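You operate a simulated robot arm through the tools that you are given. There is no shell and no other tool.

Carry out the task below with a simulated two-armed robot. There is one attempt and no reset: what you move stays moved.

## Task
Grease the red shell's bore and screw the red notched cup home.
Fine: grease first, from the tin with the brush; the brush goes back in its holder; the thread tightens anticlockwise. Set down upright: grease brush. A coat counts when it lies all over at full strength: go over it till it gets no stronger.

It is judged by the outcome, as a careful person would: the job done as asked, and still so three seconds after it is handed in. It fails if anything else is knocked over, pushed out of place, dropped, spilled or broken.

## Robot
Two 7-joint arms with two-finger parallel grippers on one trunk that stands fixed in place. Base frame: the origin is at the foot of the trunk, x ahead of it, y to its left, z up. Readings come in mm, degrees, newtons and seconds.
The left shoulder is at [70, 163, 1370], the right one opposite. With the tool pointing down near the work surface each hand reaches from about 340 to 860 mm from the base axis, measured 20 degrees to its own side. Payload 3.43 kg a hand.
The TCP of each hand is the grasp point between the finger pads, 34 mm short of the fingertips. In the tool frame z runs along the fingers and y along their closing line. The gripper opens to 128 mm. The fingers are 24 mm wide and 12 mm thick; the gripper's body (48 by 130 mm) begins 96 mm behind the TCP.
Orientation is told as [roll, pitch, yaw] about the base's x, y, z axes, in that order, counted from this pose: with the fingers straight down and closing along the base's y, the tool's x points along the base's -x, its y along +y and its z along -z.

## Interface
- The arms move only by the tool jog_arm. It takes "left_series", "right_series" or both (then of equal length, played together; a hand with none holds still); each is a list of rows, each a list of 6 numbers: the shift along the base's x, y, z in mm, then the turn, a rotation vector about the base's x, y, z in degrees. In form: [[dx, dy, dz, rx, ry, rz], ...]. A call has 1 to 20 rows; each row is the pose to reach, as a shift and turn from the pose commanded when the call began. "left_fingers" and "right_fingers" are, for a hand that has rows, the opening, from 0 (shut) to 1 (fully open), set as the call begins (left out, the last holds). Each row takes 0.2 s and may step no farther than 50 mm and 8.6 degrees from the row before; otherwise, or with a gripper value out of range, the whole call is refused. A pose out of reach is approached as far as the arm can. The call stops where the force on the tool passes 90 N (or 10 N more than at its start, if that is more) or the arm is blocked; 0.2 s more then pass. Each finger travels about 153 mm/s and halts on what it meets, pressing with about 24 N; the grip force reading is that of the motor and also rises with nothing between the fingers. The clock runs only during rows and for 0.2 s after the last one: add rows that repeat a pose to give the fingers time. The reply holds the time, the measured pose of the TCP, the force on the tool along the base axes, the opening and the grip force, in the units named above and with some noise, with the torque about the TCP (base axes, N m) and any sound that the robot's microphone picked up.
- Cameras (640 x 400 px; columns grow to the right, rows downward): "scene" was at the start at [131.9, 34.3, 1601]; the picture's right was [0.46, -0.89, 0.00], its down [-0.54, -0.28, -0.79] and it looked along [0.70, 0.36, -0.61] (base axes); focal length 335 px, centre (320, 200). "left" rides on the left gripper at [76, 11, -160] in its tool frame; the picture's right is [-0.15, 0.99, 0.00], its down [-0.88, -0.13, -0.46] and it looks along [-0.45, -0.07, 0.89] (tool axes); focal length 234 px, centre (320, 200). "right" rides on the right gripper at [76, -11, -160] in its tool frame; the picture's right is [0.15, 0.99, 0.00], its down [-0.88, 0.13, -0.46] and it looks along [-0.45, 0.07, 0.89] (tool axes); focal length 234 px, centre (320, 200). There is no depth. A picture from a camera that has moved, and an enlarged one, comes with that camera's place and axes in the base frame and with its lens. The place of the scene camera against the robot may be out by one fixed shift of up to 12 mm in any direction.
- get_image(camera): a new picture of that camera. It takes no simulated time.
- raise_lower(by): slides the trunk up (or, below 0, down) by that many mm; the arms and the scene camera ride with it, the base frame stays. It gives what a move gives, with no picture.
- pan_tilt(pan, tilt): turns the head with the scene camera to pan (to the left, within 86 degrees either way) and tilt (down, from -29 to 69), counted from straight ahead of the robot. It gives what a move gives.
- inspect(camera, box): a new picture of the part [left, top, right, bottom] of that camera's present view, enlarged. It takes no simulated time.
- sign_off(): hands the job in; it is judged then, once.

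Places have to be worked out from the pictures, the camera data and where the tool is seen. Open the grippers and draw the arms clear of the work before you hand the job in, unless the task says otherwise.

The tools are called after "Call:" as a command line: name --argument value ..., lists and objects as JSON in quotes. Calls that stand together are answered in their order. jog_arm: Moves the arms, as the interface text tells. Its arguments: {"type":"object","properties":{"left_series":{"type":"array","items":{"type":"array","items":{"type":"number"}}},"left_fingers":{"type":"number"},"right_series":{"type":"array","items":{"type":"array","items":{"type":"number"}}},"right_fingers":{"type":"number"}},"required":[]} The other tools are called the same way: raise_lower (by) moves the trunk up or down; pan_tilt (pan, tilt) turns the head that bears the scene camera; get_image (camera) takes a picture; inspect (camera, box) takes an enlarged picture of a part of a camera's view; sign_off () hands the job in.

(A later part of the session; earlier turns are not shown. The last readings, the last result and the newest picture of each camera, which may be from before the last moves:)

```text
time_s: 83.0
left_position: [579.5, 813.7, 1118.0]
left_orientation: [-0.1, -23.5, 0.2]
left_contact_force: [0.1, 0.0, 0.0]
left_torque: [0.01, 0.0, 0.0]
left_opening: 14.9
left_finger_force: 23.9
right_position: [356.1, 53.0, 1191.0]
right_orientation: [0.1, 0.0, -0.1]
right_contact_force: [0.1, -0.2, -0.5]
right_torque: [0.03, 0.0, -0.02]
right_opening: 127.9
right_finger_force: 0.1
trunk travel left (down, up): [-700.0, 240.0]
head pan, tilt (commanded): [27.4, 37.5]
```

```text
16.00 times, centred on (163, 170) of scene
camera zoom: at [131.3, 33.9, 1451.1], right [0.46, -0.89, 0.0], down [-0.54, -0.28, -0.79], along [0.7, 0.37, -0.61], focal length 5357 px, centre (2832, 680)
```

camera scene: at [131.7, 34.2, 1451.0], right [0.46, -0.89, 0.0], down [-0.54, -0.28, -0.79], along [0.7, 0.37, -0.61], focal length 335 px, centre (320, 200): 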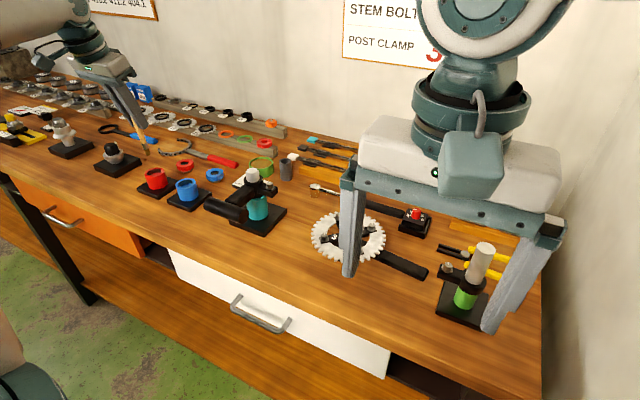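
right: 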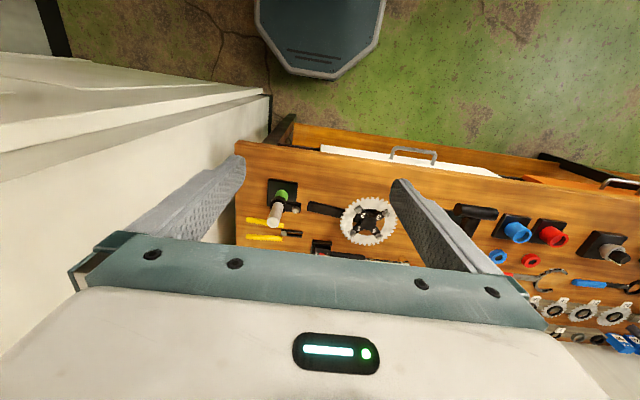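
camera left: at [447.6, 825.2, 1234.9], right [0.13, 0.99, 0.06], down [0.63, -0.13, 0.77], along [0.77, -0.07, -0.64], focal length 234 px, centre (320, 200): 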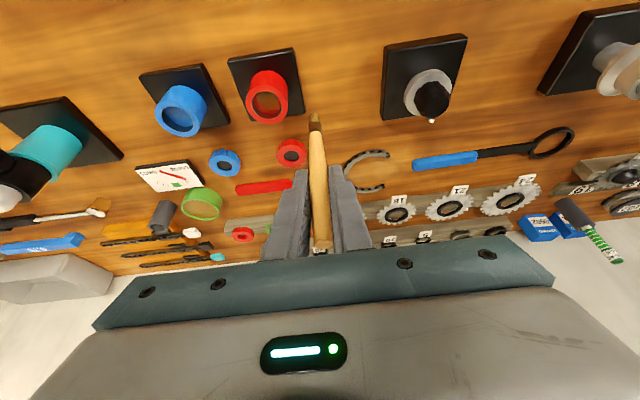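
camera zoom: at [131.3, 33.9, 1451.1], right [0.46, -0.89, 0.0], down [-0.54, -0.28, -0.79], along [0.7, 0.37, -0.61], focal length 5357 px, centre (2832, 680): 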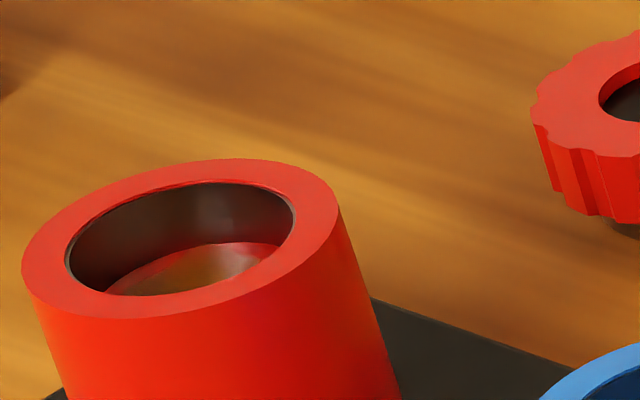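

The patch looks unchanged from the last two checks, i.e. saturated in the visible part. I'll move the hand forward so the camera looks more steeply down and check the hidden near side of the patch.

Call:
jog_arm --left_series '[[20, -15, 10, 0, 0, 0], [40, -35, 10, 0, 0, 0], [59, -54, 10, 0, 0, 0], [59, -54, 10, 0, 0, 0]]'

Call:
get_image --camera "left"

Call:
inspect --camera "left" --box '[280, 0, 340, 60]'

```text
time_s: 84.0
left_position: [639.9, 760.5, 1127.1]
left_orientation: [0.0, -23.4, 0.1]
left_contact_force: [-0.4, -0.1, -0.9]
left_torque: [0.03, -0.02, -0.03]
left_opening: 15.0
left_finger_force: 24.7
right_position: [357.4, 52.4, 1191.3]
right_orientation: [0.0, -0.1, -0.2]
right_contact_force: [-0.5, 0.4, -0.5]
right_torque: [-0.03, 0.01, 0.0]
right_opening: 127.9
right_finger_force: 0.0
trunk travel left (down, up): [-700.0, 240.0]
head pan, tilt (commanded): [27.4, 37.5]
```

```text
taken
camera left: at [507.3, 771.3, 1243.9], right [0.13, 0.99, 0.06], down [0.63, -0.13, 0.77], along [0.77, -0.07, -0.64], focal length 234 px, centre (320, 200)
```

left: 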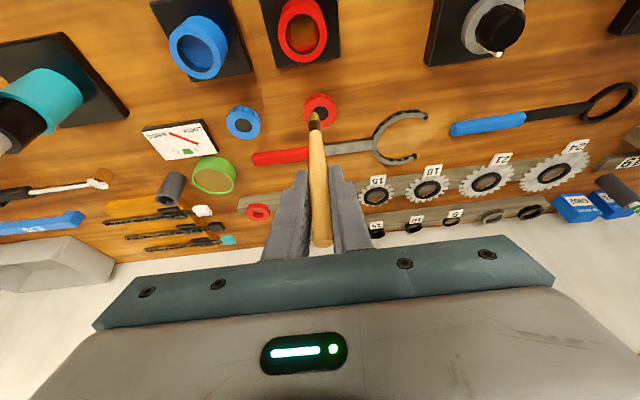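

```text
6.67 times, centred on (310, 30) of left
camera zoom: at [507.3, 771.3, 1243.9], right [0.13, 0.99, 0.06], down [0.63, -0.13, 0.77], along [0.77, -0.07, -0.64], focal length 1561 px, centre (387, 1333)
```

zoom: 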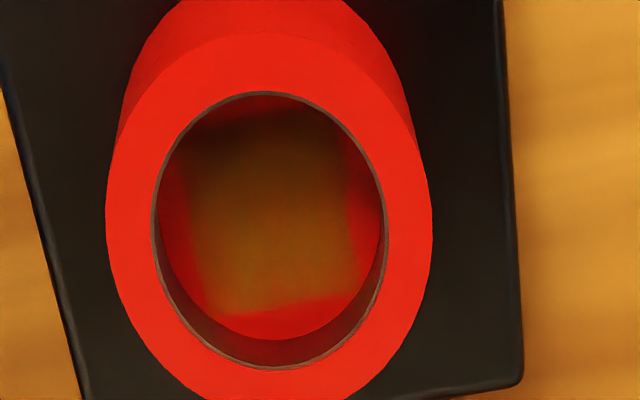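

Good steep view: the whole square patch is visible. Zooming further for uniformity.

Call:
inspect --camera "left" --box '[288, 8, 320, 56]'

```text
8.33 times, centred on (304, 32) of left
camera zoom: at [507.3, 771.3, 1243.9], right [0.13, 0.99, 0.06], down [0.63, -0.13, 0.77], along [0.77, -0.07, -0.64], focal length 1951 px, centre (453, 1600)
```

zoom: 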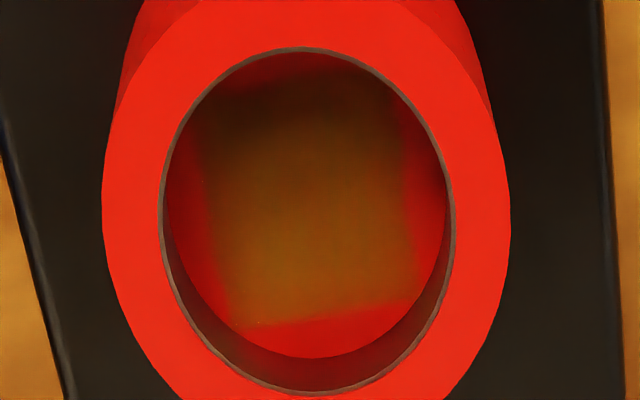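

I'll check that the bristles still carry grease, and compare with the tin's grease colour.

Call:
inspect --camera "left" --box '[290, 90, 350, 140]'

Call:
inspect --camera "left" --box '[185, 150, 245, 200]'

```text
8.00 times, centred on (320, 115) of left
camera zoom: at [507.3, 771.3, 1243.9], right [0.13, 0.99, 0.06], down [0.63, -0.13, 0.77], along [0.77, -0.07, -0.64], focal length 1873 px, centre (320, 880)
```

zoom: 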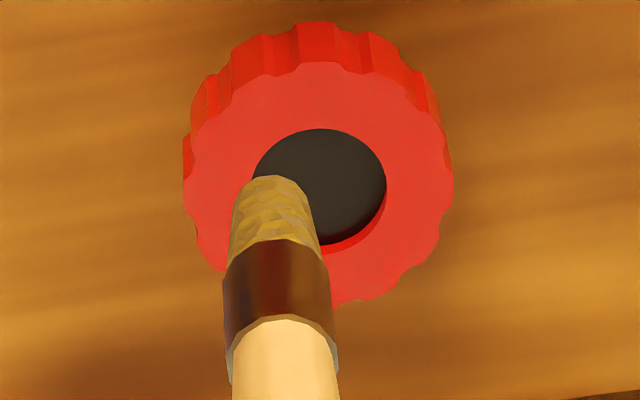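

```text
8.00 times, centred on (215, 175) of left
camera zoom: at [507.3, 771.3, 1243.9], right [0.13, 0.99, 0.06], down [0.63, -0.13, 0.77], along [0.77, -0.07, -0.64], focal length 1873 px, centre (1160, 400)
```

zoom: 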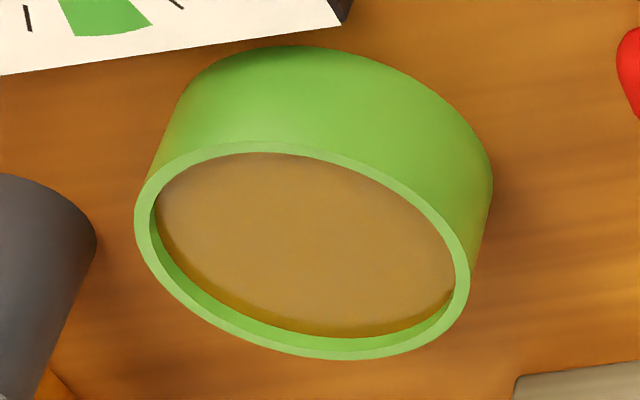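

The bristles are still well loaded. One more slow outer pass to make sure the borders and corners are at full strength, then compare from this same steep view.

Call:
jog_arm --left_series '[[-30, -0.5, 0, 0, 0, 0], [-59, -1, 0, 0, 0, 0], [-59, -1, -25, 0, 0, 0], [-59, -1, -45, 0, 0, 0], [-59, -1, -62, 0, 0, 0], [-59, -1, -62, 0, -7.4, 0], [-59, -1, -62, 3, -6.76, 0], [-59, -1, -62, 5.5, -4.95, 0], [-59, -1, -62, 7.04, -2.29, 0], [-59, -1, -62, 7.36, 0.77, 0], [-59, -1, -62, 6.41, 3.7, 0], [-59, -1, -62, 4.35, 5.99, 0], [-59, -1, -62, 1.54, 7.24, 0], [-59, -1, -62, -1.54, 7.24, 0], [-59, -1, -62, -4.35, 5.99, 0], [-59, -1, -62, -6.41, 3.7, 0], [-59, -1, -62, -7.36, 0.77, 0], [-59, -1, -62, -7.04, -2.29, 0], [-59, -1, -62, -5.5, -4.95, 0], [-59, -1, -62, -3, -6.76, 0]]'

Call:
jog_arm --left_series '[[0, 0, 0, 3, -0.64, 0], [0, 0, 0, 6, 0, 0], [0, 0, 0, 8.5, 1.81, 0], [0, 0, 0, 10.04, 4.47, 0], [0, 0, 0, 10.36, 7.53, 0], [0, 0, 0, 9.41, 10.46, 0], [0, 0, 0, 7.35, 12.75, 0], [0, 0, 0, 4.54, 14, 0], [0, 0, 0, 1.46, 14, 0], [0, 0, 0, -1.35, 12.75, 0], [0, 0, 0, -3.41, 10.46, 0], [0, 0, 0, -4.36, 7.53, 0], [0, 0, 0, -4.04, 4.47, 0], [0, 0, 0, -2.5, 1.81, 0], [0, 0, 0, 0, 0, 0], [0, 0, 0, 3, 6.76, 0], [0, 0, 20, 3, 6.76, 0], [0, 0, 40, 3, 6.76, 0], [29, 0, 62, 3, 6.76, 0], [59, 1, 62, 3, 6.76, 0]]'

Call:
inspect --camera "left" --box '[288, 8, 320, 56]'

```text
time_s: 88.2
left_position: [580.4, 758.3, 1066.4]
left_orientation: [-3.6, -30.4, 1.6]
left_contact_force: [-0.6, -0.8, 1.0]
left_torque: [-0.02, 0.04, -0.03]
left_opening: 14.8
left_finger_force: 23.2
right_position: [356.7, 52.9, 1192.1]
right_orientation: [0.1, 0.1, -0.2]
right_contact_force: [-0.6, -0.7, 0.0]
right_torque: [-0.02, 0.0, -0.01]
right_opening: 127.9
right_finger_force: 0.0
trunk travel left (down, up): [-700.0, 240.0]
head pan, tilt (commanded): [27.4, 37.5]
```

```text
time_s: 92.3
left_position: [641.2, 761.8, 1126.1]
left_orientation: [-0.1, -23.2, 0.2]
left_contact_force: [0.0, 0.0, 0.0]
left_torque: [-0.01, 0.03, 0.03]
left_opening: 15.2
left_finger_force: 23.3
right_position: [358.3, 52.3, 1189.2]
right_orientation: [0.1, 0.0, 0.1]
right_contact_force: [0.6, 1.1, 0.2]
right_torque: [0.05, 0.0, 0.0]
right_opening: 128.0
right_finger_force: 0.1
trunk travel left (down, up): [-700.0, 240.0]
head pan, tilt (commanded): [27.4, 37.5]
```

```text
8.33 times, centred on (304, 32) of left
camera zoom: at [509.2, 772.4, 1243.4], right [0.13, 0.99, 0.06], down [0.63, -0.13, 0.77], along [0.77, -0.07, -0.64], focal length 1951 px, centre (453, 1600)
```

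zoom: 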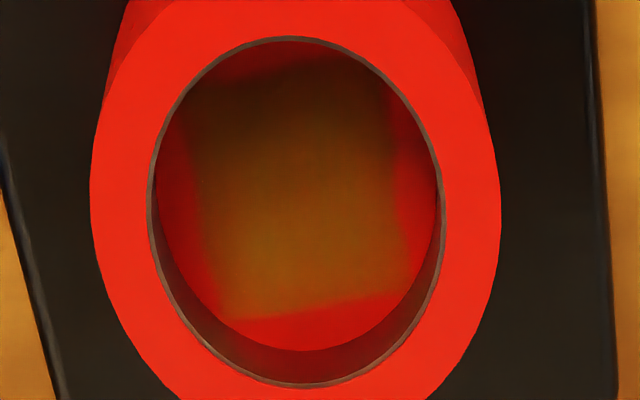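

The patch is unchanged (saturated, full square). Greasing is done; now I carry the brush back toward its holder at height.

Call:
jog_arm --left_series '[[8, -15, 20, 0, 0, 0], [25, -45, 30, 0, 0, 0], [43, -83, 30, 0, 0, 0], [62, -122, 30, 0, 0, 0], [82, -162, 30, 0, 0, 0], [102, -202, 30, 0, 0, 0], [122, -240, 30, 0, 0, 0], [136, -268, 30, 0, 0, 0], [140, -277, 30, 0, 0, 0], [140, -277, 30, 0, 0, 0]]'

Call:
inspect --camera "left" --box '[270, 60, 370, 150]'

Call:
inspect --camera "scene" --box '[230, 80, 320, 190]'

```text
time_s: 94.5
left_position: [779.9, 483.1, 1157.4]
left_orientation: [-0.1, -23.4, 0.1]
left_contact_force: [-0.3, -0.2, 0.3]
left_torque: [-0.02, -0.01, -0.04]
left_opening: 15.0
left_finger_force: 24.5
right_position: [357.0, 52.0, 1190.4]
right_orientation: [0.0, 0.0, -0.1]
right_contact_force: [0.1, 0.0, 0.7]
right_torque: [0.03, 0.01, 0.0]
right_opening: 128.2
right_finger_force: 0.0
trunk travel left (down, up): [-700.0, 240.0]
head pan, tilt (commanded): [27.4, 37.5]
```

```text
4.44 times, centred on (320, 105) of left
camera zoom: at [646.8, 493.8, 1274.1], right [0.13, 0.99, 0.06], down [0.63, -0.13, 0.77], along [0.77, -0.07, -0.64], focal length 1041 px, centre (320, 622)
```

zoom: 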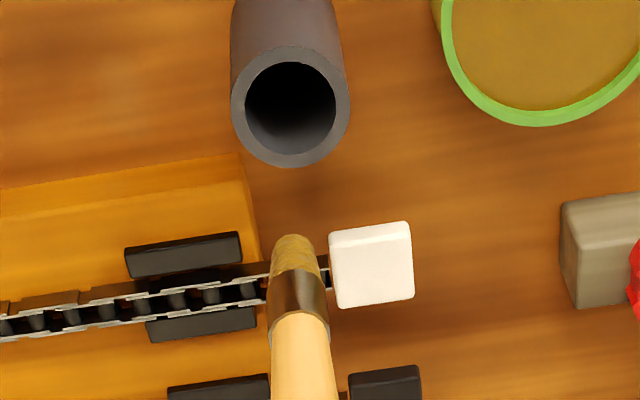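

```text
3.64 times, centred on (275, 135) of scene
camera zoom: at [132.0, 34.3, 1451.0], right [0.46, -0.89, 0.0], down [-0.54, -0.28, -0.79], along [0.7, 0.36, -0.61], focal length 1218 px, centre (484, 436)
```

zoom: 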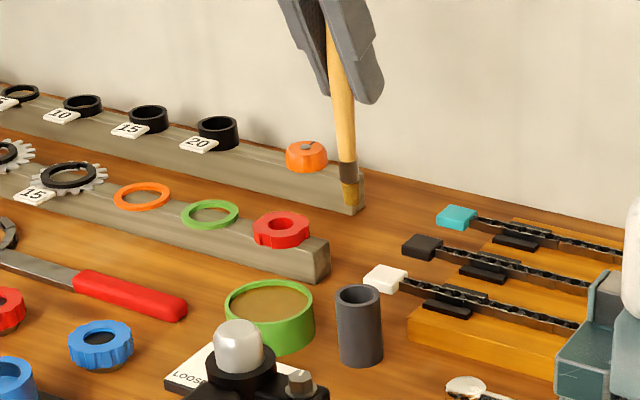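

The brush is above the holder; holder centre ≈ (780, 484.7), rim z≈970–975. I'll straighten the brush slightly and lower to just above the rim to check alignment.

Call:
jog_arm --left_series '[[0, 1, -20, 0, -1.3, 0], [0, 1, -40, 0, -1.3, 0], [0, 1, -58, 0, -1.3, 0], [0, 1, -58, 0, -1.3, 0]]'

Call:
inspect --camera "left" --box '[270, 60, 370, 150]'

Call:
inspect --camera "scene" --box '[250, 120, 310, 190]'

```text
time_s: 95.5
left_position: [779.5, 484.0, 1098.7]
left_orientation: [-0.1, -24.7, 0.0]
left_contact_force: [0.7, -0.4, 0.1]
left_torque: [-0.03, -0.03, -0.02]
left_opening: 15.1
left_finger_force: 24.1
right_position: [357.2, 52.8, 1190.6]
right_orientation: [0.0, -0.1, -0.1]
right_contact_force: [-0.2, -1.6, -0.8]
right_torque: [-0.01, 0.01, -0.01]
right_opening: 127.9
right_finger_force: 0.1
trunk travel left (down, up): [-700.0, 240.0]
head pan, tilt (commanded): [27.4, 37.5]
```

```text
4.44 times, centred on (320, 105) of left
camera zoom: at [644.0, 495.2, 1213.1], right [0.13, 0.99, 0.06], down [0.61, -0.13, 0.78], along [0.78, -0.07, -0.62], focal length 1041 px, centre (320, 622)
```

zoom: 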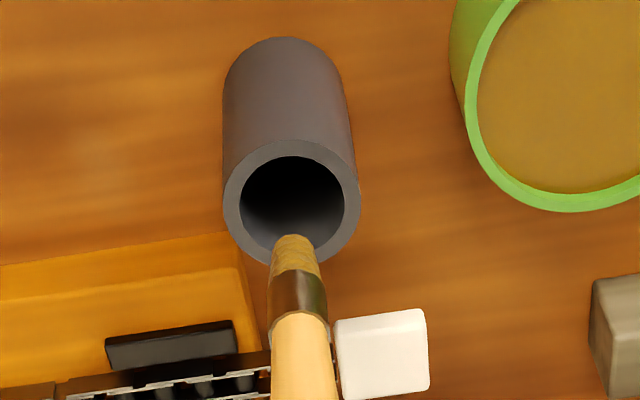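

```text
5.71 times, centred on (280, 155) of scene
camera zoom: at [131.7, 34.3, 1451.0], right [0.46, -0.89, 0.0], down [-0.54, -0.28, -0.79], along [0.7, 0.36, -0.61], focal length 1913 px, centre (549, 457)
```

zoom: 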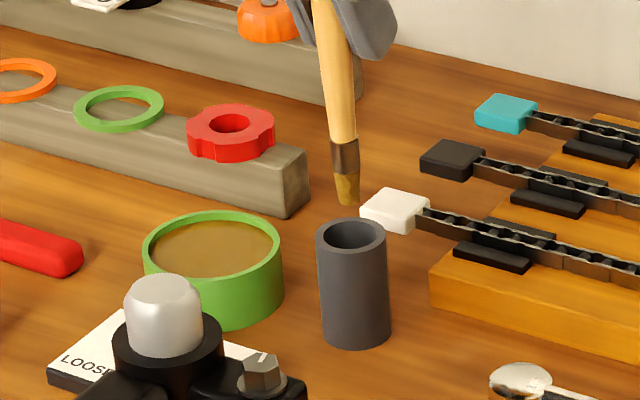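

Tip (780.7, 484) lines up with the holder (≈781, 484.6). Lowering the brush into the holder in steps.

Call:
jog_arm --left_series '[[0.5, 0.3, -12, 0, 0, 0], [0.5, 0.3, -24, 0, 0, 0], [0.5, 0.3, -36, 0, 0, 0], [0.5, 0.3, -46, 0, 0, 0], [0.5, 0.3, -46, 0, 0, 0]]'

Call:
inspect --camera "left" --box '[270, 60, 370, 150]'

Call:
inspect --camera "scene" --box '[250, 120, 310, 190]'

```text
time_s: 96.8
left_position: [780.3, 484.8, 1054.4]
left_orientation: [-0.1, -24.7, 0.1]
left_contact_force: [0.1, 0.2, -0.6]
left_torque: [0.0, 0.02, 0.03]
left_opening: 14.9
left_finger_force: 24.3
right_position: [357.4, 51.9, 1190.8]
right_orientation: [0.1, -0.1, -0.1]
right_contact_force: [-0.4, -0.4, 0.0]
right_torque: [0.01, 0.0, 0.03]
right_opening: 128.1
right_finger_force: 0.1
trunk travel left (down, up): [-700.0, 240.0]
head pan, tilt (commanded): [27.4, 37.5]
```

```text
4.44 times, centred on (320, 105) of left
camera zoom: at [644.5, 496.3, 1167.5], right [0.13, 0.99, 0.06], down [0.61, -0.13, 0.78], along [0.78, -0.07, -0.62], focal length 1041 px, centre (320, 622)
```

zoom: 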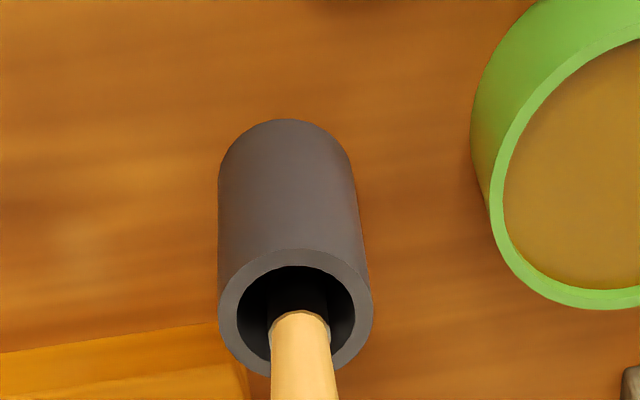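

```text
5.71 times, centred on (280, 155) of scene
camera zoom: at [131.8, 34.1, 1451.0], right [0.46, -0.89, 0.0], down [-0.54, -0.28, -0.79], along [0.7, 0.37, -0.61], focal length 1913 px, centre (549, 457)
```

zoom: 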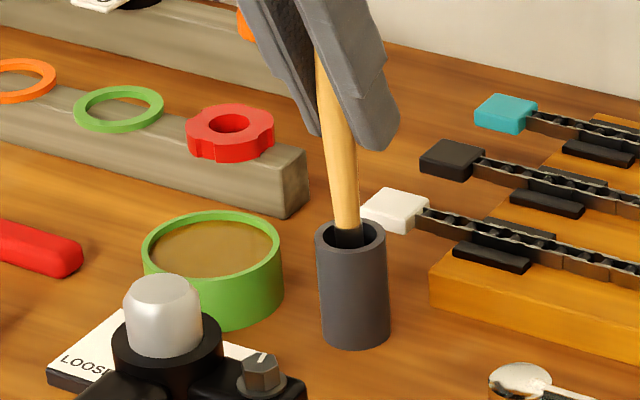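

The brush is cleanly inside the holder. Lowering further slowly until it just touches the bottom.

Call:
jog_arm --left_series '[[0, 0, -8, 0, 0, 0], [0, 0, -16, 0, 0, 0], [0, 0, -22, 0, 0, 0], [0, 0, -26, 0, 0, 0], [0, 0, -28, 0, 0, 0], [0, 0, -28, 0, 0, 0]]'

Call:
inspect --camera "left" --box '[270, 80, 370, 170]'

Call:
inspect --camera "scene" --box '[250, 120, 310, 190]'

```text
time_s: 98.2
left_position: [780.9, 485.9, 1026.1]
left_orientation: [-0.1, -24.9, 0.1]
left_contact_force: [-0.8, -0.3, 1.1]
left_torque: [-0.02, 0.03, -0.02]
left_opening: 15.0
left_finger_force: 23.8
right_position: [357.8, 52.7, 1190.6]
right_orientation: [0.0, 0.0, -0.1]
right_contact_force: [0.0, -1.1, -0.3]
right_torque: [0.0, 0.02, -0.01]
right_opening: 128.0
right_finger_force: 0.1
trunk travel left (down, up): [-700.0, 240.0]
head pan, tilt (commanded): [27.4, 37.5]
```

```text
4.44 times, centred on (320, 125) of left
camera zoom: at [644.8, 496.0, 1139.7], right [0.13, 0.99, 0.06], down [0.61, -0.13, 0.78], along [0.78, -0.07, -0.62], focal length 1041 px, centre (320, 533)
```

zoom: 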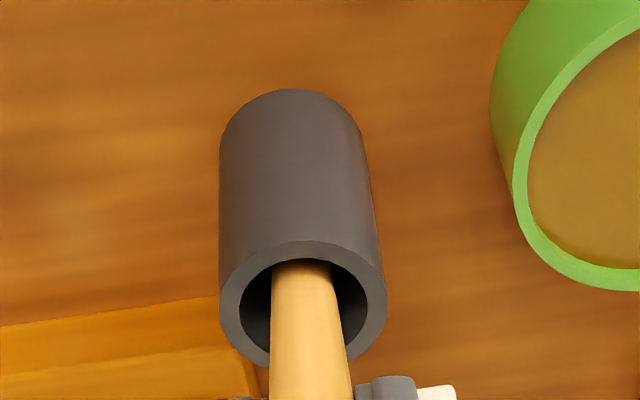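

```text
5.71 times, centred on (280, 155) of scene
camera zoom: at [131.8, 34.1, 1451.0], right [0.46, -0.89, 0.0], down [-0.54, -0.28, -0.79], along [0.7, 0.37, -0.61], focal length 1913 px, centre (549, 457)
```

zoom: 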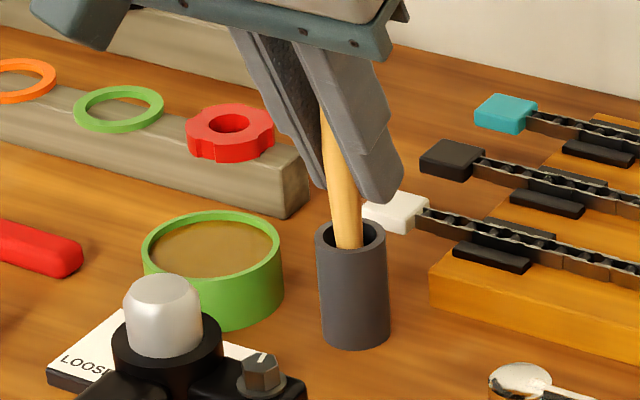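

Almost at the bottom. Lowering 3 mm more to feel the contact.

Call:
jog_arm --left_series '[[0, 0, -1, 0, 0, 0], [0, 0, -2, 0, 0, 0], [0, 0, -3, 0, 0, 0], [0, 0, -3, 0, 0, 0]]'

```text
time_s: 99.2
left_position: [780.5, 484.3, 1026.5]
left_orientation: [-0.1, -25.0, 0.1]
left_contact_force: [1.3, 1.5, 13.5]
left_torque: [0.11, -0.18, 0.01]
left_opening: 14.6
left_finger_force: 23.9
right_position: [356.9, 51.1, 1192.4]
right_orientation: [0.1, -0.2, -0.1]
right_contact_force: [-0.9, 0.0, 0.3]
right_torque: [0.03, -0.01, 0.0]
right_opening: 127.7
right_finger_force: 0.0
trunk travel left (down, up): [-700.0, 240.0]
head pan, tilt (commanded): [27.4, 37.5]
```

Brush is seated on the bottom (13.5 N). Relieving the pressure, then opening the fingers to release it.

Call:
jog_arm --left_series '[[0, 0, 1.5, 0, 0, 0], [0, 0, 2, 0, 0, 0], [0, 0, 2, 0, 0, 0]]'

Call:
jog_arm --left_series '[[0, 0, 0, 0, 0, 0], [0, 0, 0, 0, 0, 0], [0, 0, 0, 0, 0, 0]]' --left_fingers 0.4

Call:
inspect --camera "left" --box '[250, 80, 390, 250]'

Call:
inspect --camera "scene" --box '[250, 110, 310, 190]'

```text
time_s: 100.0
left_position: [778.5, 484.0, 1026.6]
left_orientation: [-0.1, -24.7, 0.1]
left_contact_force: [1.5, 1.0, 9.6]
left_torque: [0.01, -0.17, 0.04]
left_opening: 14.8
left_finger_force: 23.7
right_position: [355.7, 51.2, 1190.9]
right_orientation: [0.1, -0.1, -0.1]
right_contact_force: [2.1, -0.4, 0.2]
right_torque: [0.01, 0.01, -0.01]
right_opening: 128.0
right_finger_force: 0.2
trunk travel left (down, up): [-700.0, 240.0]
head pan, tilt (commanded): [27.4, 37.5]
```

```text
time_s: 100.8
left_position: [779.5, 485.4, 1024.1]
left_orientation: [-0.1, -24.8, 0.0]
left_contact_force: [0.0, -0.7, 0.7]
left_torque: [0.0, 0.01, -0.03]
left_opening: 51.1
left_finger_force: 0.1
right_position: [357.2, 52.2, 1192.2]
right_orientation: [0.0, 0.0, -0.1]
right_contact_force: [-0.5, 0.6, -0.6]
right_torque: [0.01, 0.02, 0.01]
right_opening: 127.8
right_finger_force: 0.1
trunk travel left (down, up): [-700.0, 240.0]
head pan, tilt (commanded): [27.4, 37.5]
```

```text
2.35 times, centred on (320, 165) of left
camera zoom: at [644.7, 496.3, 1137.9], right [0.13, 0.99, 0.06], down [0.61, -0.13, 0.78], along [0.78, -0.07, -0.62], focal length 551 px, centre (320, 282)
```

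zoom: 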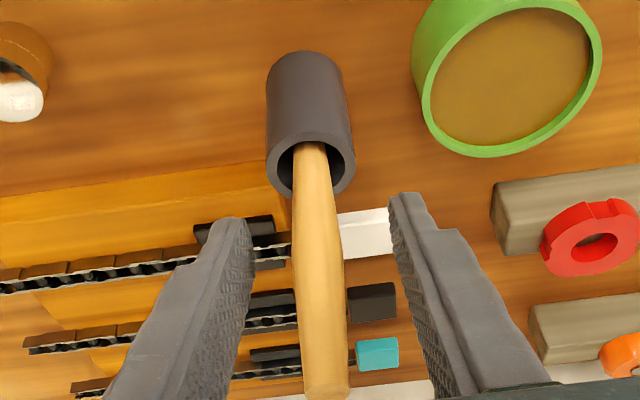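

```text
5.00 times, centred on (280, 150) of scene
camera zoom: at [132.3, 34.5, 1450.9], right [0.46, -0.89, 0.0], down [-0.54, -0.28, -0.79], along [0.7, 0.36, -0.61], focal length 1674 px, centre (520, 450)
```

zoom: 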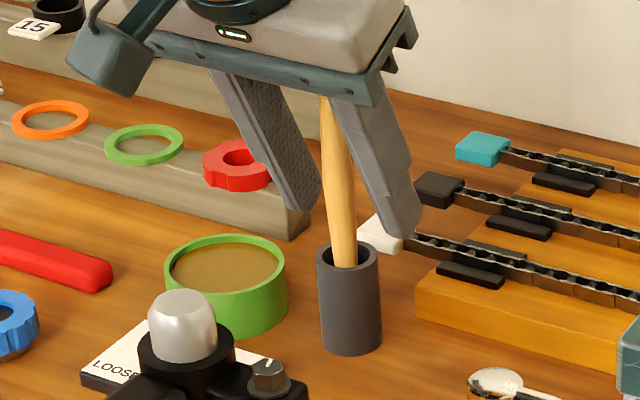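

The brush is released and stands upright in its holder. Withdrawing the hand back along the finger direction.

Call:
jog_arm --left_series '[[-8, 0, 18, 0, 0, 0], [-22, 0, 50, 0, 0, 0], [-38, 0, 85, 0, 0, 0], [-55, 0, 120, 0, 0, 0], [-70, 0, 140, 0, 0, 0], [-70, 0, 140, 0, 0, 0]]'

Call:
get_image --camera "left"

Call:
inspect --camera "scene" --box '[220, 80, 320, 190]'

```text
time_s: 102.2
left_position: [710.4, 484.6, 1165.0]
left_orientation: [-0.1, -24.6, 0.2]
left_contact_force: [-0.5, 0.2, -0.3]
left_torque: [0.02, -0.01, -0.04]
left_opening: 51.2
left_finger_force: 0.0
right_position: [357.3, 51.6, 1191.0]
right_orientation: [-0.1, 0.0, -0.1]
right_contact_force: [0.6, -0.6, 0.1]
right_torque: [-0.01, 0.02, 0.0]
right_opening: 128.1
right_finger_force: 0.1
trunk travel left (down, up): [-700.0, 240.0]
head pan, tilt (commanded): [27.4, 37.5]
```

```text
taken
camera left: at [575.2, 496.1, 1278.5], right [0.13, 0.99, 0.06], down [0.61, -0.13, 0.78], along [0.78, -0.07, -0.62], focal length 234 px, centre (320, 200)
```

left: 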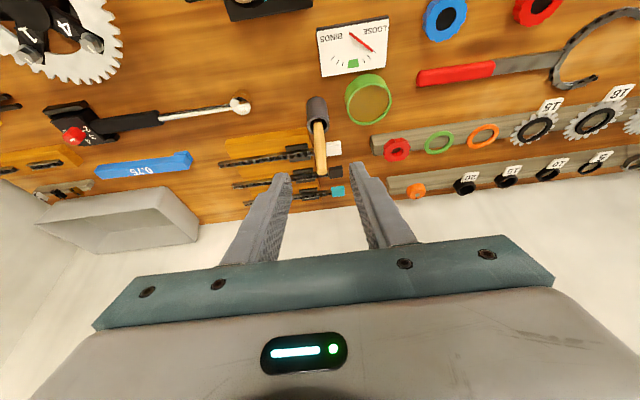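

```text
3.64 times, centred on (270, 135) of scene
camera zoom: at [132.7, 34.3, 1450.9], right [0.46, -0.89, 0.0], down [-0.54, -0.28, -0.79], along [0.7, 0.36, -0.61], focal length 1218 px, centre (502, 436)
```

zoom: 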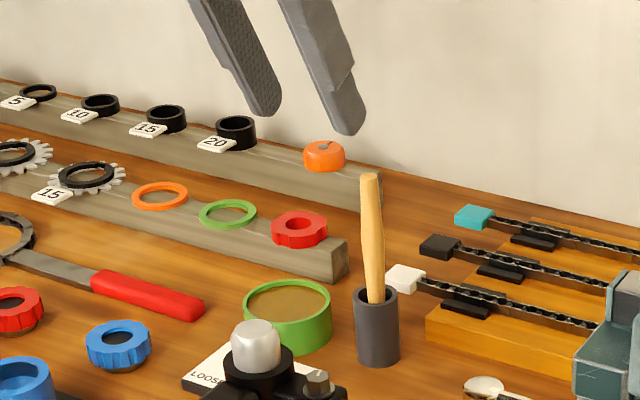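

The brush is back in its holder, upright. Now to the red notched cup near (684, 763): moving with fingers at 77 mm opening, staying tilted, to a look-down pose along the approach line.

Call:
jog_arm --left_series '[[-8, 40, 0, 0, 0, 0], [-18, 82, 0, 0, 0, 0], [-28, 124, 0, 0, 0, 0], [-38, 166, -10, 0, 0, 0], [-48, 208, -20, 0, 0, 0], [-58, 248, -35, 0, 0, 0], [-68, 279, -65, 0, 0, 0], [-68, 279, -105, 0, 0, 0], [-68, 279, -139, 0, 0, 0], [-68, 279, -139, 0, 0, 0]]' --left_fingers 0.6

Call:
get_image --camera "left"

Call:
get_image --camera "scene"

```text
time_s: 104.3
left_position: [640.8, 763.8, 1026.3]
left_orientation: [-0.1, -24.8, 0.0]
left_contact_force: [0.6, -0.2, 0.8]
left_torque: [0.01, -0.01, 0.0]
left_opening: 76.8
left_finger_force: 0.1
right_position: [357.0, 51.8, 1190.6]
right_orientation: [-0.1, 0.0, -0.1]
right_contact_force: [-0.5, -0.5, -0.7]
right_torque: [0.0, 0.02, -0.02]
right_opening: 128.1
right_finger_force: 0.0
trunk travel left (down, up): [-700.0, 240.0]
head pan, tilt (commanded): [27.4, 37.5]
```

```text
taken
camera left: at [506.2, 775.1, 1139.9], right [0.13, 0.99, 0.06], down [0.61, -0.13, 0.78], along [0.78, -0.07, -0.62], focal length 234 px, centre (320, 200)
```

left: 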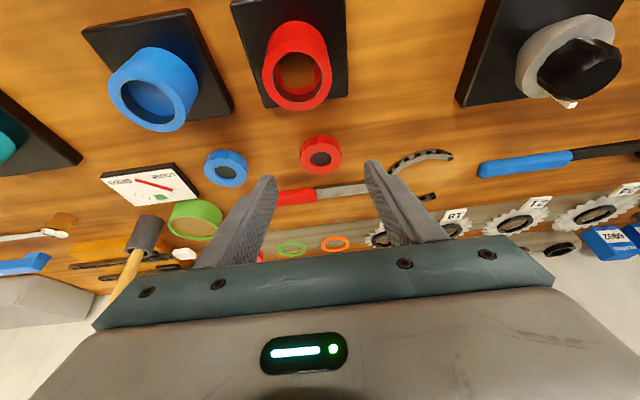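

```text
taken
camera scene: at [131.6, 34.2, 1451.0], right [0.46, -0.89, 0.0], down [-0.54, -0.28, -0.79], along [0.7, 0.37, -0.61], focal length 335 px, centre (320, 200)
```

scene: 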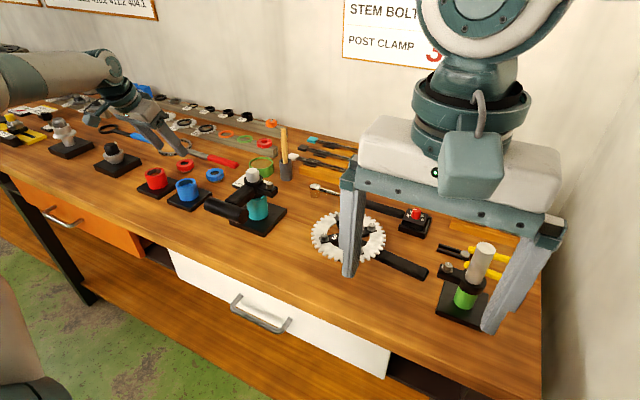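

Reached. Zooming in on the cup from both cameras to locate it accurately.

Call:
inspect --camera "left" --box '[280, 110, 370, 200]'

Call:
inspect --camera "scene" --box '[150, 130, 230, 190]'

```text
4.44 times, centred on (325, 155) of left
camera zoom: at [506.2, 775.1, 1139.9], right [0.13, 0.99, 0.06], down [0.61, -0.13, 0.78], along [0.78, -0.07, -0.62], focal length 1041 px, centre (298, 400)
```

zoom: 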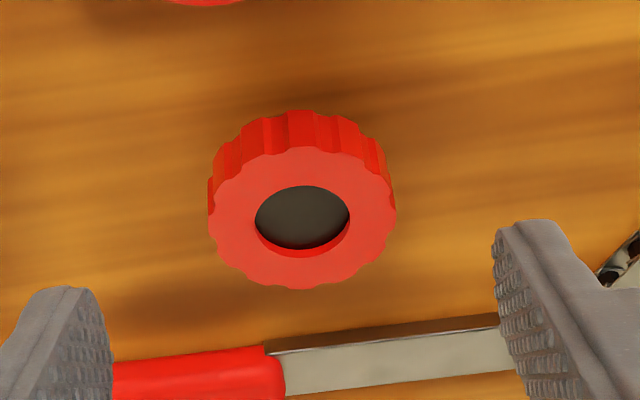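

```text
6.67 times, centred on (190, 160) of scene
camera zoom: at [131.6, 34.2, 1451.0], right [0.46, -0.89, 0.0], down [-0.54, -0.28, -0.79], along [0.7, 0.37, -0.61], focal length 2232 px, centre (1187, 467)
```

zoom: 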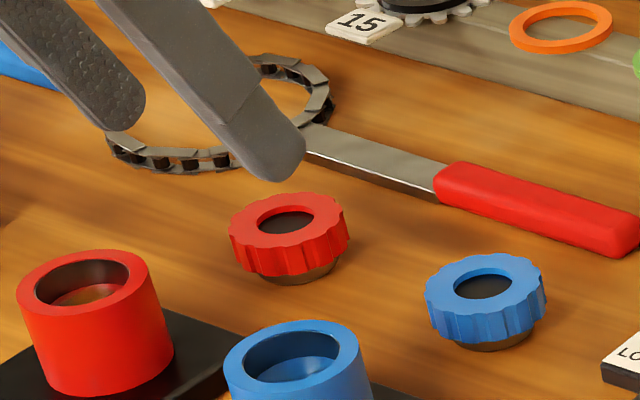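

Cup centre ≈ (683, 764.3), top z≈938–940, flange ~12 mm thick, bench z≈912. Approaching along the finger axis to just above grasp height.

Call:
jog_arm --left_series '[[9, 0.5, -20, 0, 0, 0], [18, 0.5, -40, 0, 0, 0], [26, 0.5, -58, 0, 0, 0], [28, 0.5, -63, 0, 0, 0], [28, 0.5, -63, 0, 0, 0]]'

Call:
inspect --camera "left" --box '[260, 120, 380, 220]'

Call:
inspect --camera "scene" --box '[150, 130, 230, 190]'

```text
time_s: 105.5
left_position: [669.2, 765.0, 964.3]
left_orientation: [-0.2, -24.8, 0.2]
left_contact_force: [-0.2, 0.1, 0.2]
left_torque: [-0.03, 0.01, 0.01]
left_opening: 76.6
left_finger_force: 0.1
right_position: [357.5, 51.9, 1192.1]
right_orientation: [0.1, 0.0, -0.2]
right_contact_force: [-0.3, -0.1, 0.7]
right_torque: [-0.01, -0.01, 0.02]
right_opening: 128.1
right_finger_force: 0.1
trunk travel left (down, up): [-700.0, 240.0]
head pan, tilt (commanded): [27.4, 37.5]
```

```text
4.00 times, centred on (320, 170) of left
camera zoom: at [534.4, 775.8, 1076.8], right [0.13, 0.99, 0.06], down [0.61, -0.13, 0.78], along [0.78, -0.07, -0.62], focal length 937 px, centre (320, 320)
```

zoom: 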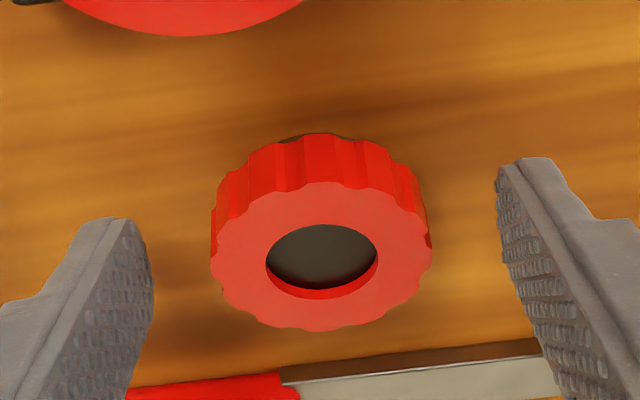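

```text
6.67 times, centred on (190, 160) of scene
camera zoom: at [131.5, 34.5, 1451.0], right [0.46, -0.89, 0.0], down [-0.54, -0.28, -0.79], along [0.7, 0.36, -0.61], focal length 2232 px, centre (1187, 467)
```

zoom: 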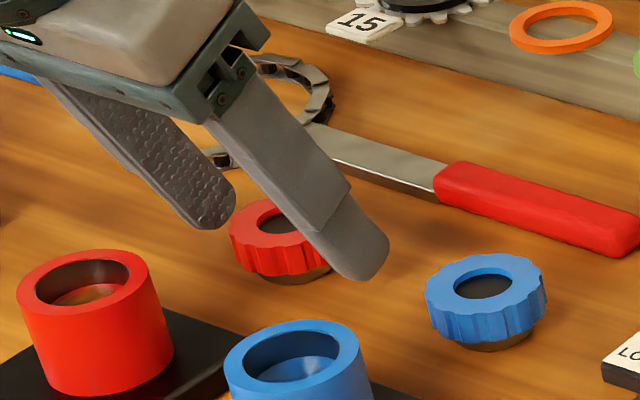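

All rays agree best at cup top z≈944, centre (680.7, 764.5). Moving the last bit down and closing the fingers on the flange.

Call:
jog_arm --left_series '[[2, 0, -4.5, 0, 0, 0], [3.9, 0, -8.5, 0, 0, 0], [3.9, 0, -8.5, 0, 0, 0]]'

Call:
jog_arm --left_series '[[0, 0, 0, 0, 0, 0], [0, 0, 0, 0, 0, 0], [0, 0, 0, 0, 0, 0], [0, 0, 0, 0, 0, 0]]' --left_fingers 0.25

Call:
inspect --camera "left" --box '[260, 120, 380, 220]'

Call:
inspect --camera "scene" --box '[150, 130, 230, 190]'

```text
time_s: 106.3
left_position: [673.3, 764.0, 956.5]
left_orientation: [0.0, -24.9, 0.1]
left_contact_force: [-2.5, -0.9, 5.1]
left_torque: [-0.02, 0.07, 0.07]
left_opening: 76.6
left_finger_force: 0.1
right_position: [357.3, 51.1, 1191.0]
right_orientation: [0.0, -0.2, -0.1]
right_contact_force: [-0.1, -0.6, -0.9]
right_torque: [-0.01, 0.03, 0.02]
right_opening: 128.0
right_finger_force: 0.1
trunk travel left (down, up): [-700.0, 240.0]
head pan, tilt (commanded): [27.4, 37.5]
```

```text
time_s: 107.3
left_position: [673.3, 764.7, 956.4]
left_orientation: [0.0, -24.9, 0.1]
left_contact_force: [0.7, 3.1, 8.0]
left_torque: [0.04, 0.0, -0.05]
left_opening: 45.4
left_finger_force: 24.3
right_position: [356.5, 50.9, 1191.6]
right_orientation: [0.0, 0.0, -0.1]
right_contact_force: [0.2, 0.7, 0.0]
right_torque: [0.03, 0.01, -0.01]
right_opening: 128.1
right_finger_force: 0.1
trunk travel left (down, up): [-700.0, 240.0]
head pan, tilt (commanded): [27.4, 37.5]
```

```text
4.00 times, centred on (320, 170) of left
camera zoom: at [537.7, 775.1, 1069.4], right [0.13, 0.99, 0.06], down [0.61, -0.13, 0.78], along [0.78, -0.07, -0.62], focal length 937 px, centre (320, 320)
```

zoom: 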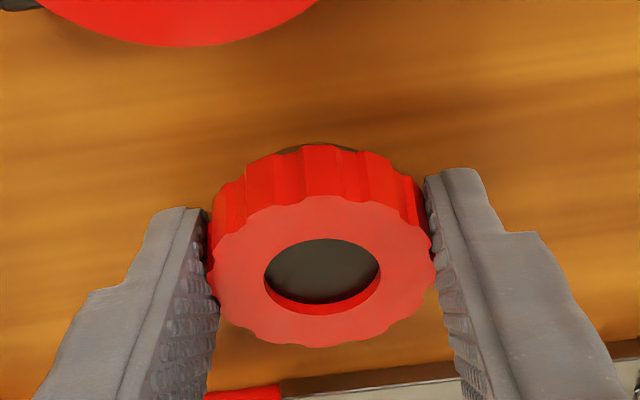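

```text
6.67 times, centred on (190, 160) of scene
camera zoom: at [130.9, 33.6, 1451.2], right [0.46, -0.89, 0.0], down [-0.54, -0.28, -0.79], along [0.7, 0.37, -0.61], focal length 2232 px, centre (1187, 467)
```

zoom: 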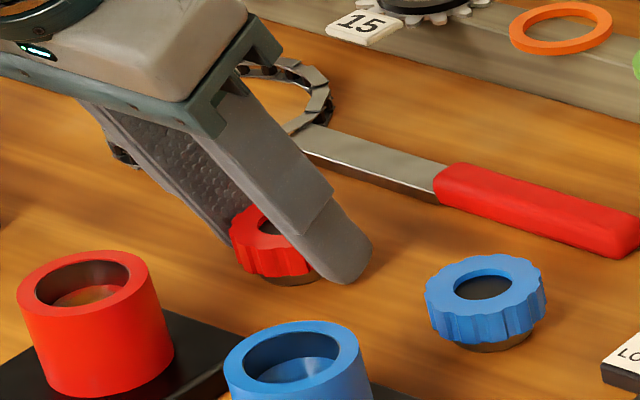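

Cup gripped (45.4 mm, 24 N). Lifting it straight up 75 mm.

Call:
jog_arm --left_series '[[0, 0, 8, 0, 0, 0], [0, 0, 22, 0, 0, 0], [0, 0, 40, 0, 0, 0], [0, 0, 60, 0, 0, 0], [0, 0, 78, 0, 0, 0], [0, 0, 78, 0, 0, 0]]'

Call:
inspect --camera "left" --box '[260, 120, 380, 220]'

Call:
inspect --camera "scene" --box '[150, 110, 230, 190]'

```text
time_s: 108.8
left_position: [674.6, 764.8, 1032.2]
left_orientation: [-0.2, -24.7, 0.1]
left_contact_force: [0.5, -0.6, 0.5]
left_torque: [-0.02, 0.01, -0.01]
left_opening: 45.3
left_finger_force: 24.4
right_position: [358.1, 53.2, 1191.2]
right_orientation: [-0.1, 0.0, 0.0]
right_contact_force: [-0.9, 0.3, -1.2]
right_torque: [-0.01, 0.02, -0.02]
right_opening: 128.0
right_finger_force: 0.0
trunk travel left (down, up): [-700.0, 240.0]
head pan, tilt (commanded): [27.4, 37.5]
```

```text
4.00 times, centred on (320, 170) of left
camera zoom: at [539.0, 776.2, 1145.8], right [0.13, 0.99, 0.06], down [0.61, -0.13, 0.78], along [0.78, -0.07, -0.62], focal length 937 px, centre (320, 320)
```

zoom: 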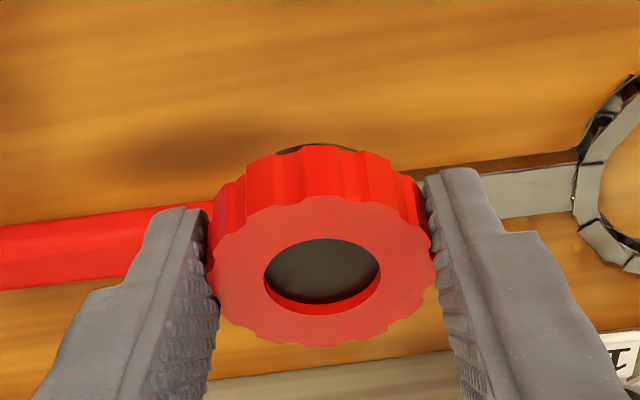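

```text
5.00 times, centred on (190, 150) of scene
camera zoom: at [132.3, 34.6, 1450.9], right [0.46, -0.89, 0.0], down [-0.54, -0.28, -0.79], along [0.7, 0.36, -0.61], focal length 1674 px, centre (970, 450)
```

zoom: 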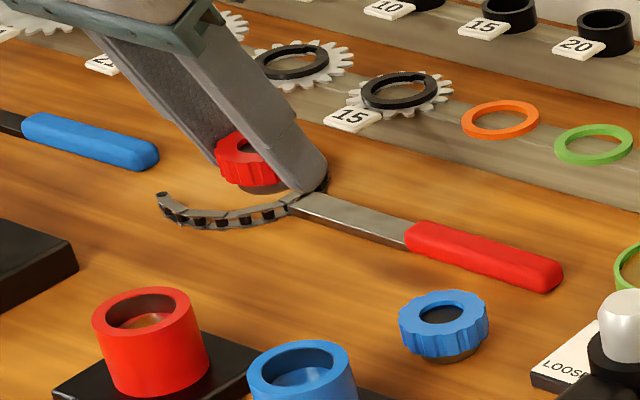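

The cup is held level, but its flange sits high between the fingers — the fingertips reach down as far as the shank, so I must re-grip it by the fingertips with a vertical tool. I'll set it down on clear bench in front of the shells at about (495, 745). First carry it there at height.

Call:
jog_arm --left_series '[[0, 0, 30, 0, 0, 0], [-40, -4, 35, 0, 0, 0], [-85, -8, 35, 0, 0, 0], [-130, -13, 35, 0, 0, 0], [-170, -17, 35, 0, 0, 0], [-187, -20, 30, 0, 0, 0], [-187, -20, 0, 0, 0, 0], [-187, -20, 0, 0, 0, 0]]'

Call:
get_image --camera "left"

Call:
get_image --camera "scene"

```text
time_s: 110.5
left_position: [488.0, 743.5, 1031.2]
left_orientation: [-0.1, -24.7, 0.0]
left_contact_force: [-0.9, -1.1, -0.3]
left_torque: [-0.07, -0.01, -0.01]
left_opening: 45.4
left_finger_force: 24.0
right_position: [357.9, 51.2, 1190.4]
right_orientation: [0.1, 0.1, -0.1]
right_contact_force: [0.3, 0.7, -0.4]
right_torque: [0.0, 0.0, -0.01]
right_opening: 127.9
right_finger_force: 0.0
trunk travel left (down, up): [-700.0, 240.0]
head pan, tilt (commanded): [27.4, 37.5]
```

```text
taken
camera left: at [351.6, 755.3, 1145.5], right [0.13, 0.99, 0.06], down [0.61, -0.13, 0.78], along [0.78, -0.07, -0.62], focal length 234 px, centre (320, 200)
```

left: 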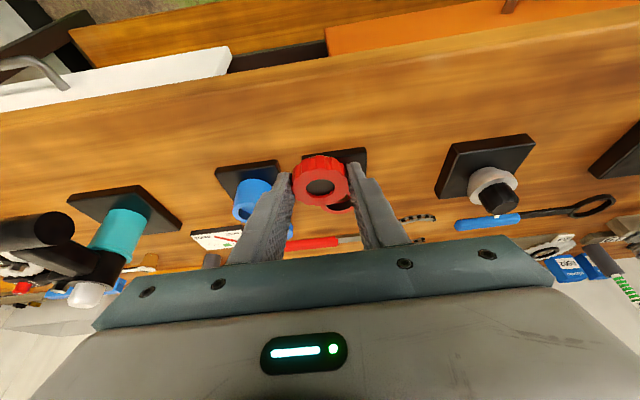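

```text
taken
camera scene: at [131.6, 34.5, 1451.0], right [0.46, -0.89, 0.0], down [-0.54, -0.28, -0.79], along [0.7, 0.36, -0.61], focal length 335 px, centre (320, 200)
```

scene: 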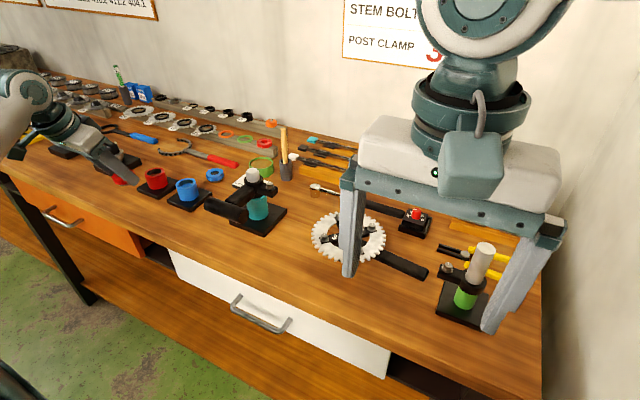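

Bench is clear here between the front edge (x≈447) and the plates (x≈540). Lowering the cup onto the bench.

Call:
jog_arm --left_series '[[0, 0, -25, 0, 0, 0], [0, 0, -50, 0, 0, 0], [0, 0, -65, 0, 0, 0], [0, 0, -72, 0, 0, 0], [0, 0, -74.5, 0, 0, 0], [0, 0, -74.5, 0, 0, 0]]'

Call:
inspect --camera "scene" --box '[70, 130, 170, 220]'

```text
time_s: 112.0
left_position: [486.7, 744.8, 956.0]
left_orientation: [-0.1, -24.7, 0.1]
left_contact_force: [-0.4, 0.4, -0.6]
left_torque: [0.0, -0.04, 0.0]
left_opening: 45.3
left_finger_force: 24.1
right_position: [357.3, 53.2, 1191.4]
right_orientation: [0.0, 0.0, 0.0]
right_contact_force: [0.5, 0.0, 0.1]
right_torque: [-0.02, 0.0, 0.02]
right_opening: 127.8
right_finger_force: 0.0
trunk travel left (down, up): [-700.0, 240.0]
head pan, tilt (commanded): [27.4, 37.5]
```

```text
4.44 times, centred on (120, 175) of scene
camera zoom: at [131.9, 34.4, 1451.0], right [0.46, -0.89, 0.0], down [-0.54, -0.28, -0.79], along [0.7, 0.36, -0.61], focal length 1488 px, centre (1209, 311)
```

zoom: 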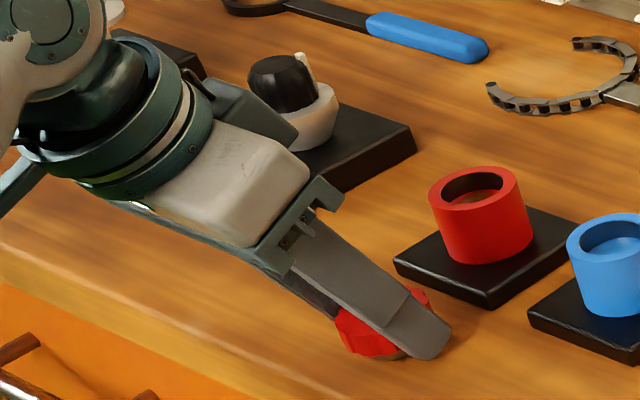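

Not touching yet. Lowering by 1 mm steps until contact.

Call:
jog_arm --left_series '[[0, 0, -1, 0, 0, 0], [0, 0, -2, 0, 0, 0], [0, 0, -2, 0, 0, 0]]'

```text
time_s: 112.8
left_position: [487.1, 745.2, 955.2]
left_orientation: [-0.1, -24.8, 0.2]
left_contact_force: [-0.4, 1.1, 2.0]
left_torque: [0.11, -0.01, 0.01]
left_opening: 45.5
left_finger_force: 23.9
right_position: [357.1, 51.3, 1190.8]
right_orientation: [0.0, 0.0, -0.2]
right_contact_force: [0.2, -0.5, 0.2]
right_torque: [0.01, 0.01, 0.01]
right_opening: 128.2
right_finger_force: 0.1
trunk travel left (down, up): [-700.0, 240.0]
head pan, tilt (commanded): [27.4, 37.5]
```

Light touch on the bench. Opening the fingers and backing out along the finger axis.

Call:
jog_arm --left_series '[[0, 0, 0, 0, 0, 0], [0, 0, 0, 0, 0, 0], [0, 0, 0, 0, 0, 0]]' --left_fingers 0.6

Call:
jog_arm --left_series '[[-8, 0, 18, 0, 0, 0], [-17, 0, 38, 0, 0, 0], [-25, 0, 70, 0, 0, 0], [-25, 0, 110, 0, 0, 0], [-25, 0, 110, 0, 8, 0], [-25, 0, 110, 0, 16, 0], [-25, 0, 110, 0, 24.7, 0], [-25, 0, 110, 0, 24.7, 0]]'

Call:
get_image --camera "left"

Call:
inspect --camera "scene" --box '[70, 130, 170, 220]'

```text
time_s: 113.5
left_position: [486.8, 743.2, 956.5]
left_orientation: [-0.1, -24.8, 0.1]
left_contact_force: [-0.6, -1.2, 3.3]
left_torque: [0.11, -0.01, 0.0]
left_opening: 76.1
left_finger_force: 0.1
right_position: [356.7, 51.2, 1190.7]
right_orientation: [0.1, -0.1, 0.0]
right_contact_force: [-0.3, -0.5, -0.3]
right_torque: [0.0, 0.03, 0.0]
right_opening: 127.7
right_finger_force: 0.1
trunk travel left (down, up): [-700.0, 240.0]
head pan, tilt (commanded): [27.4, 37.5]
```

```text
refused: row 7 steps farther than a row can; nothing moved
```

```text
taken
camera left: at [351.2, 755.1, 1069.6], right [0.13, 0.99, 0.06], down [0.61, -0.13, 0.78], along [0.78, -0.07, -0.62], focal length 234 px, centre (320, 200)
```

left: 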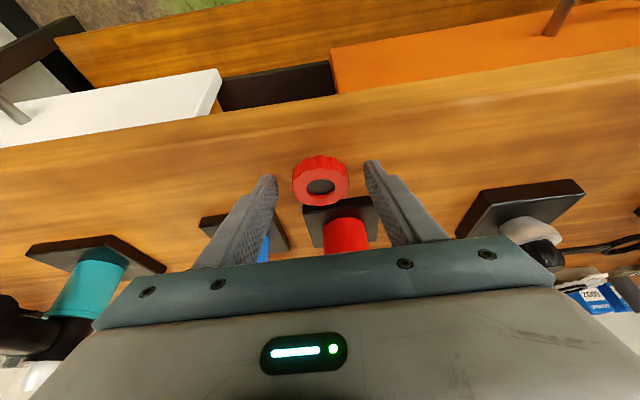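

```text
4.44 times, centred on (120, 175) of scene
camera zoom: at [131.5, 33.8, 1451.1], right [0.46, -0.89, 0.0], down [-0.54, -0.28, -0.79], along [0.7, 0.37, -0.61], focal length 1488 px, centre (1209, 311)
```

zoom: 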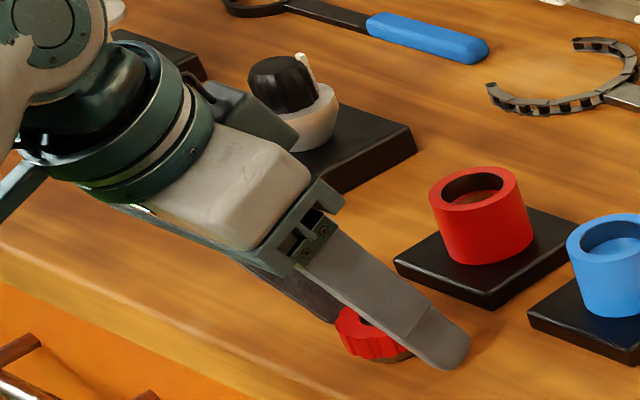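

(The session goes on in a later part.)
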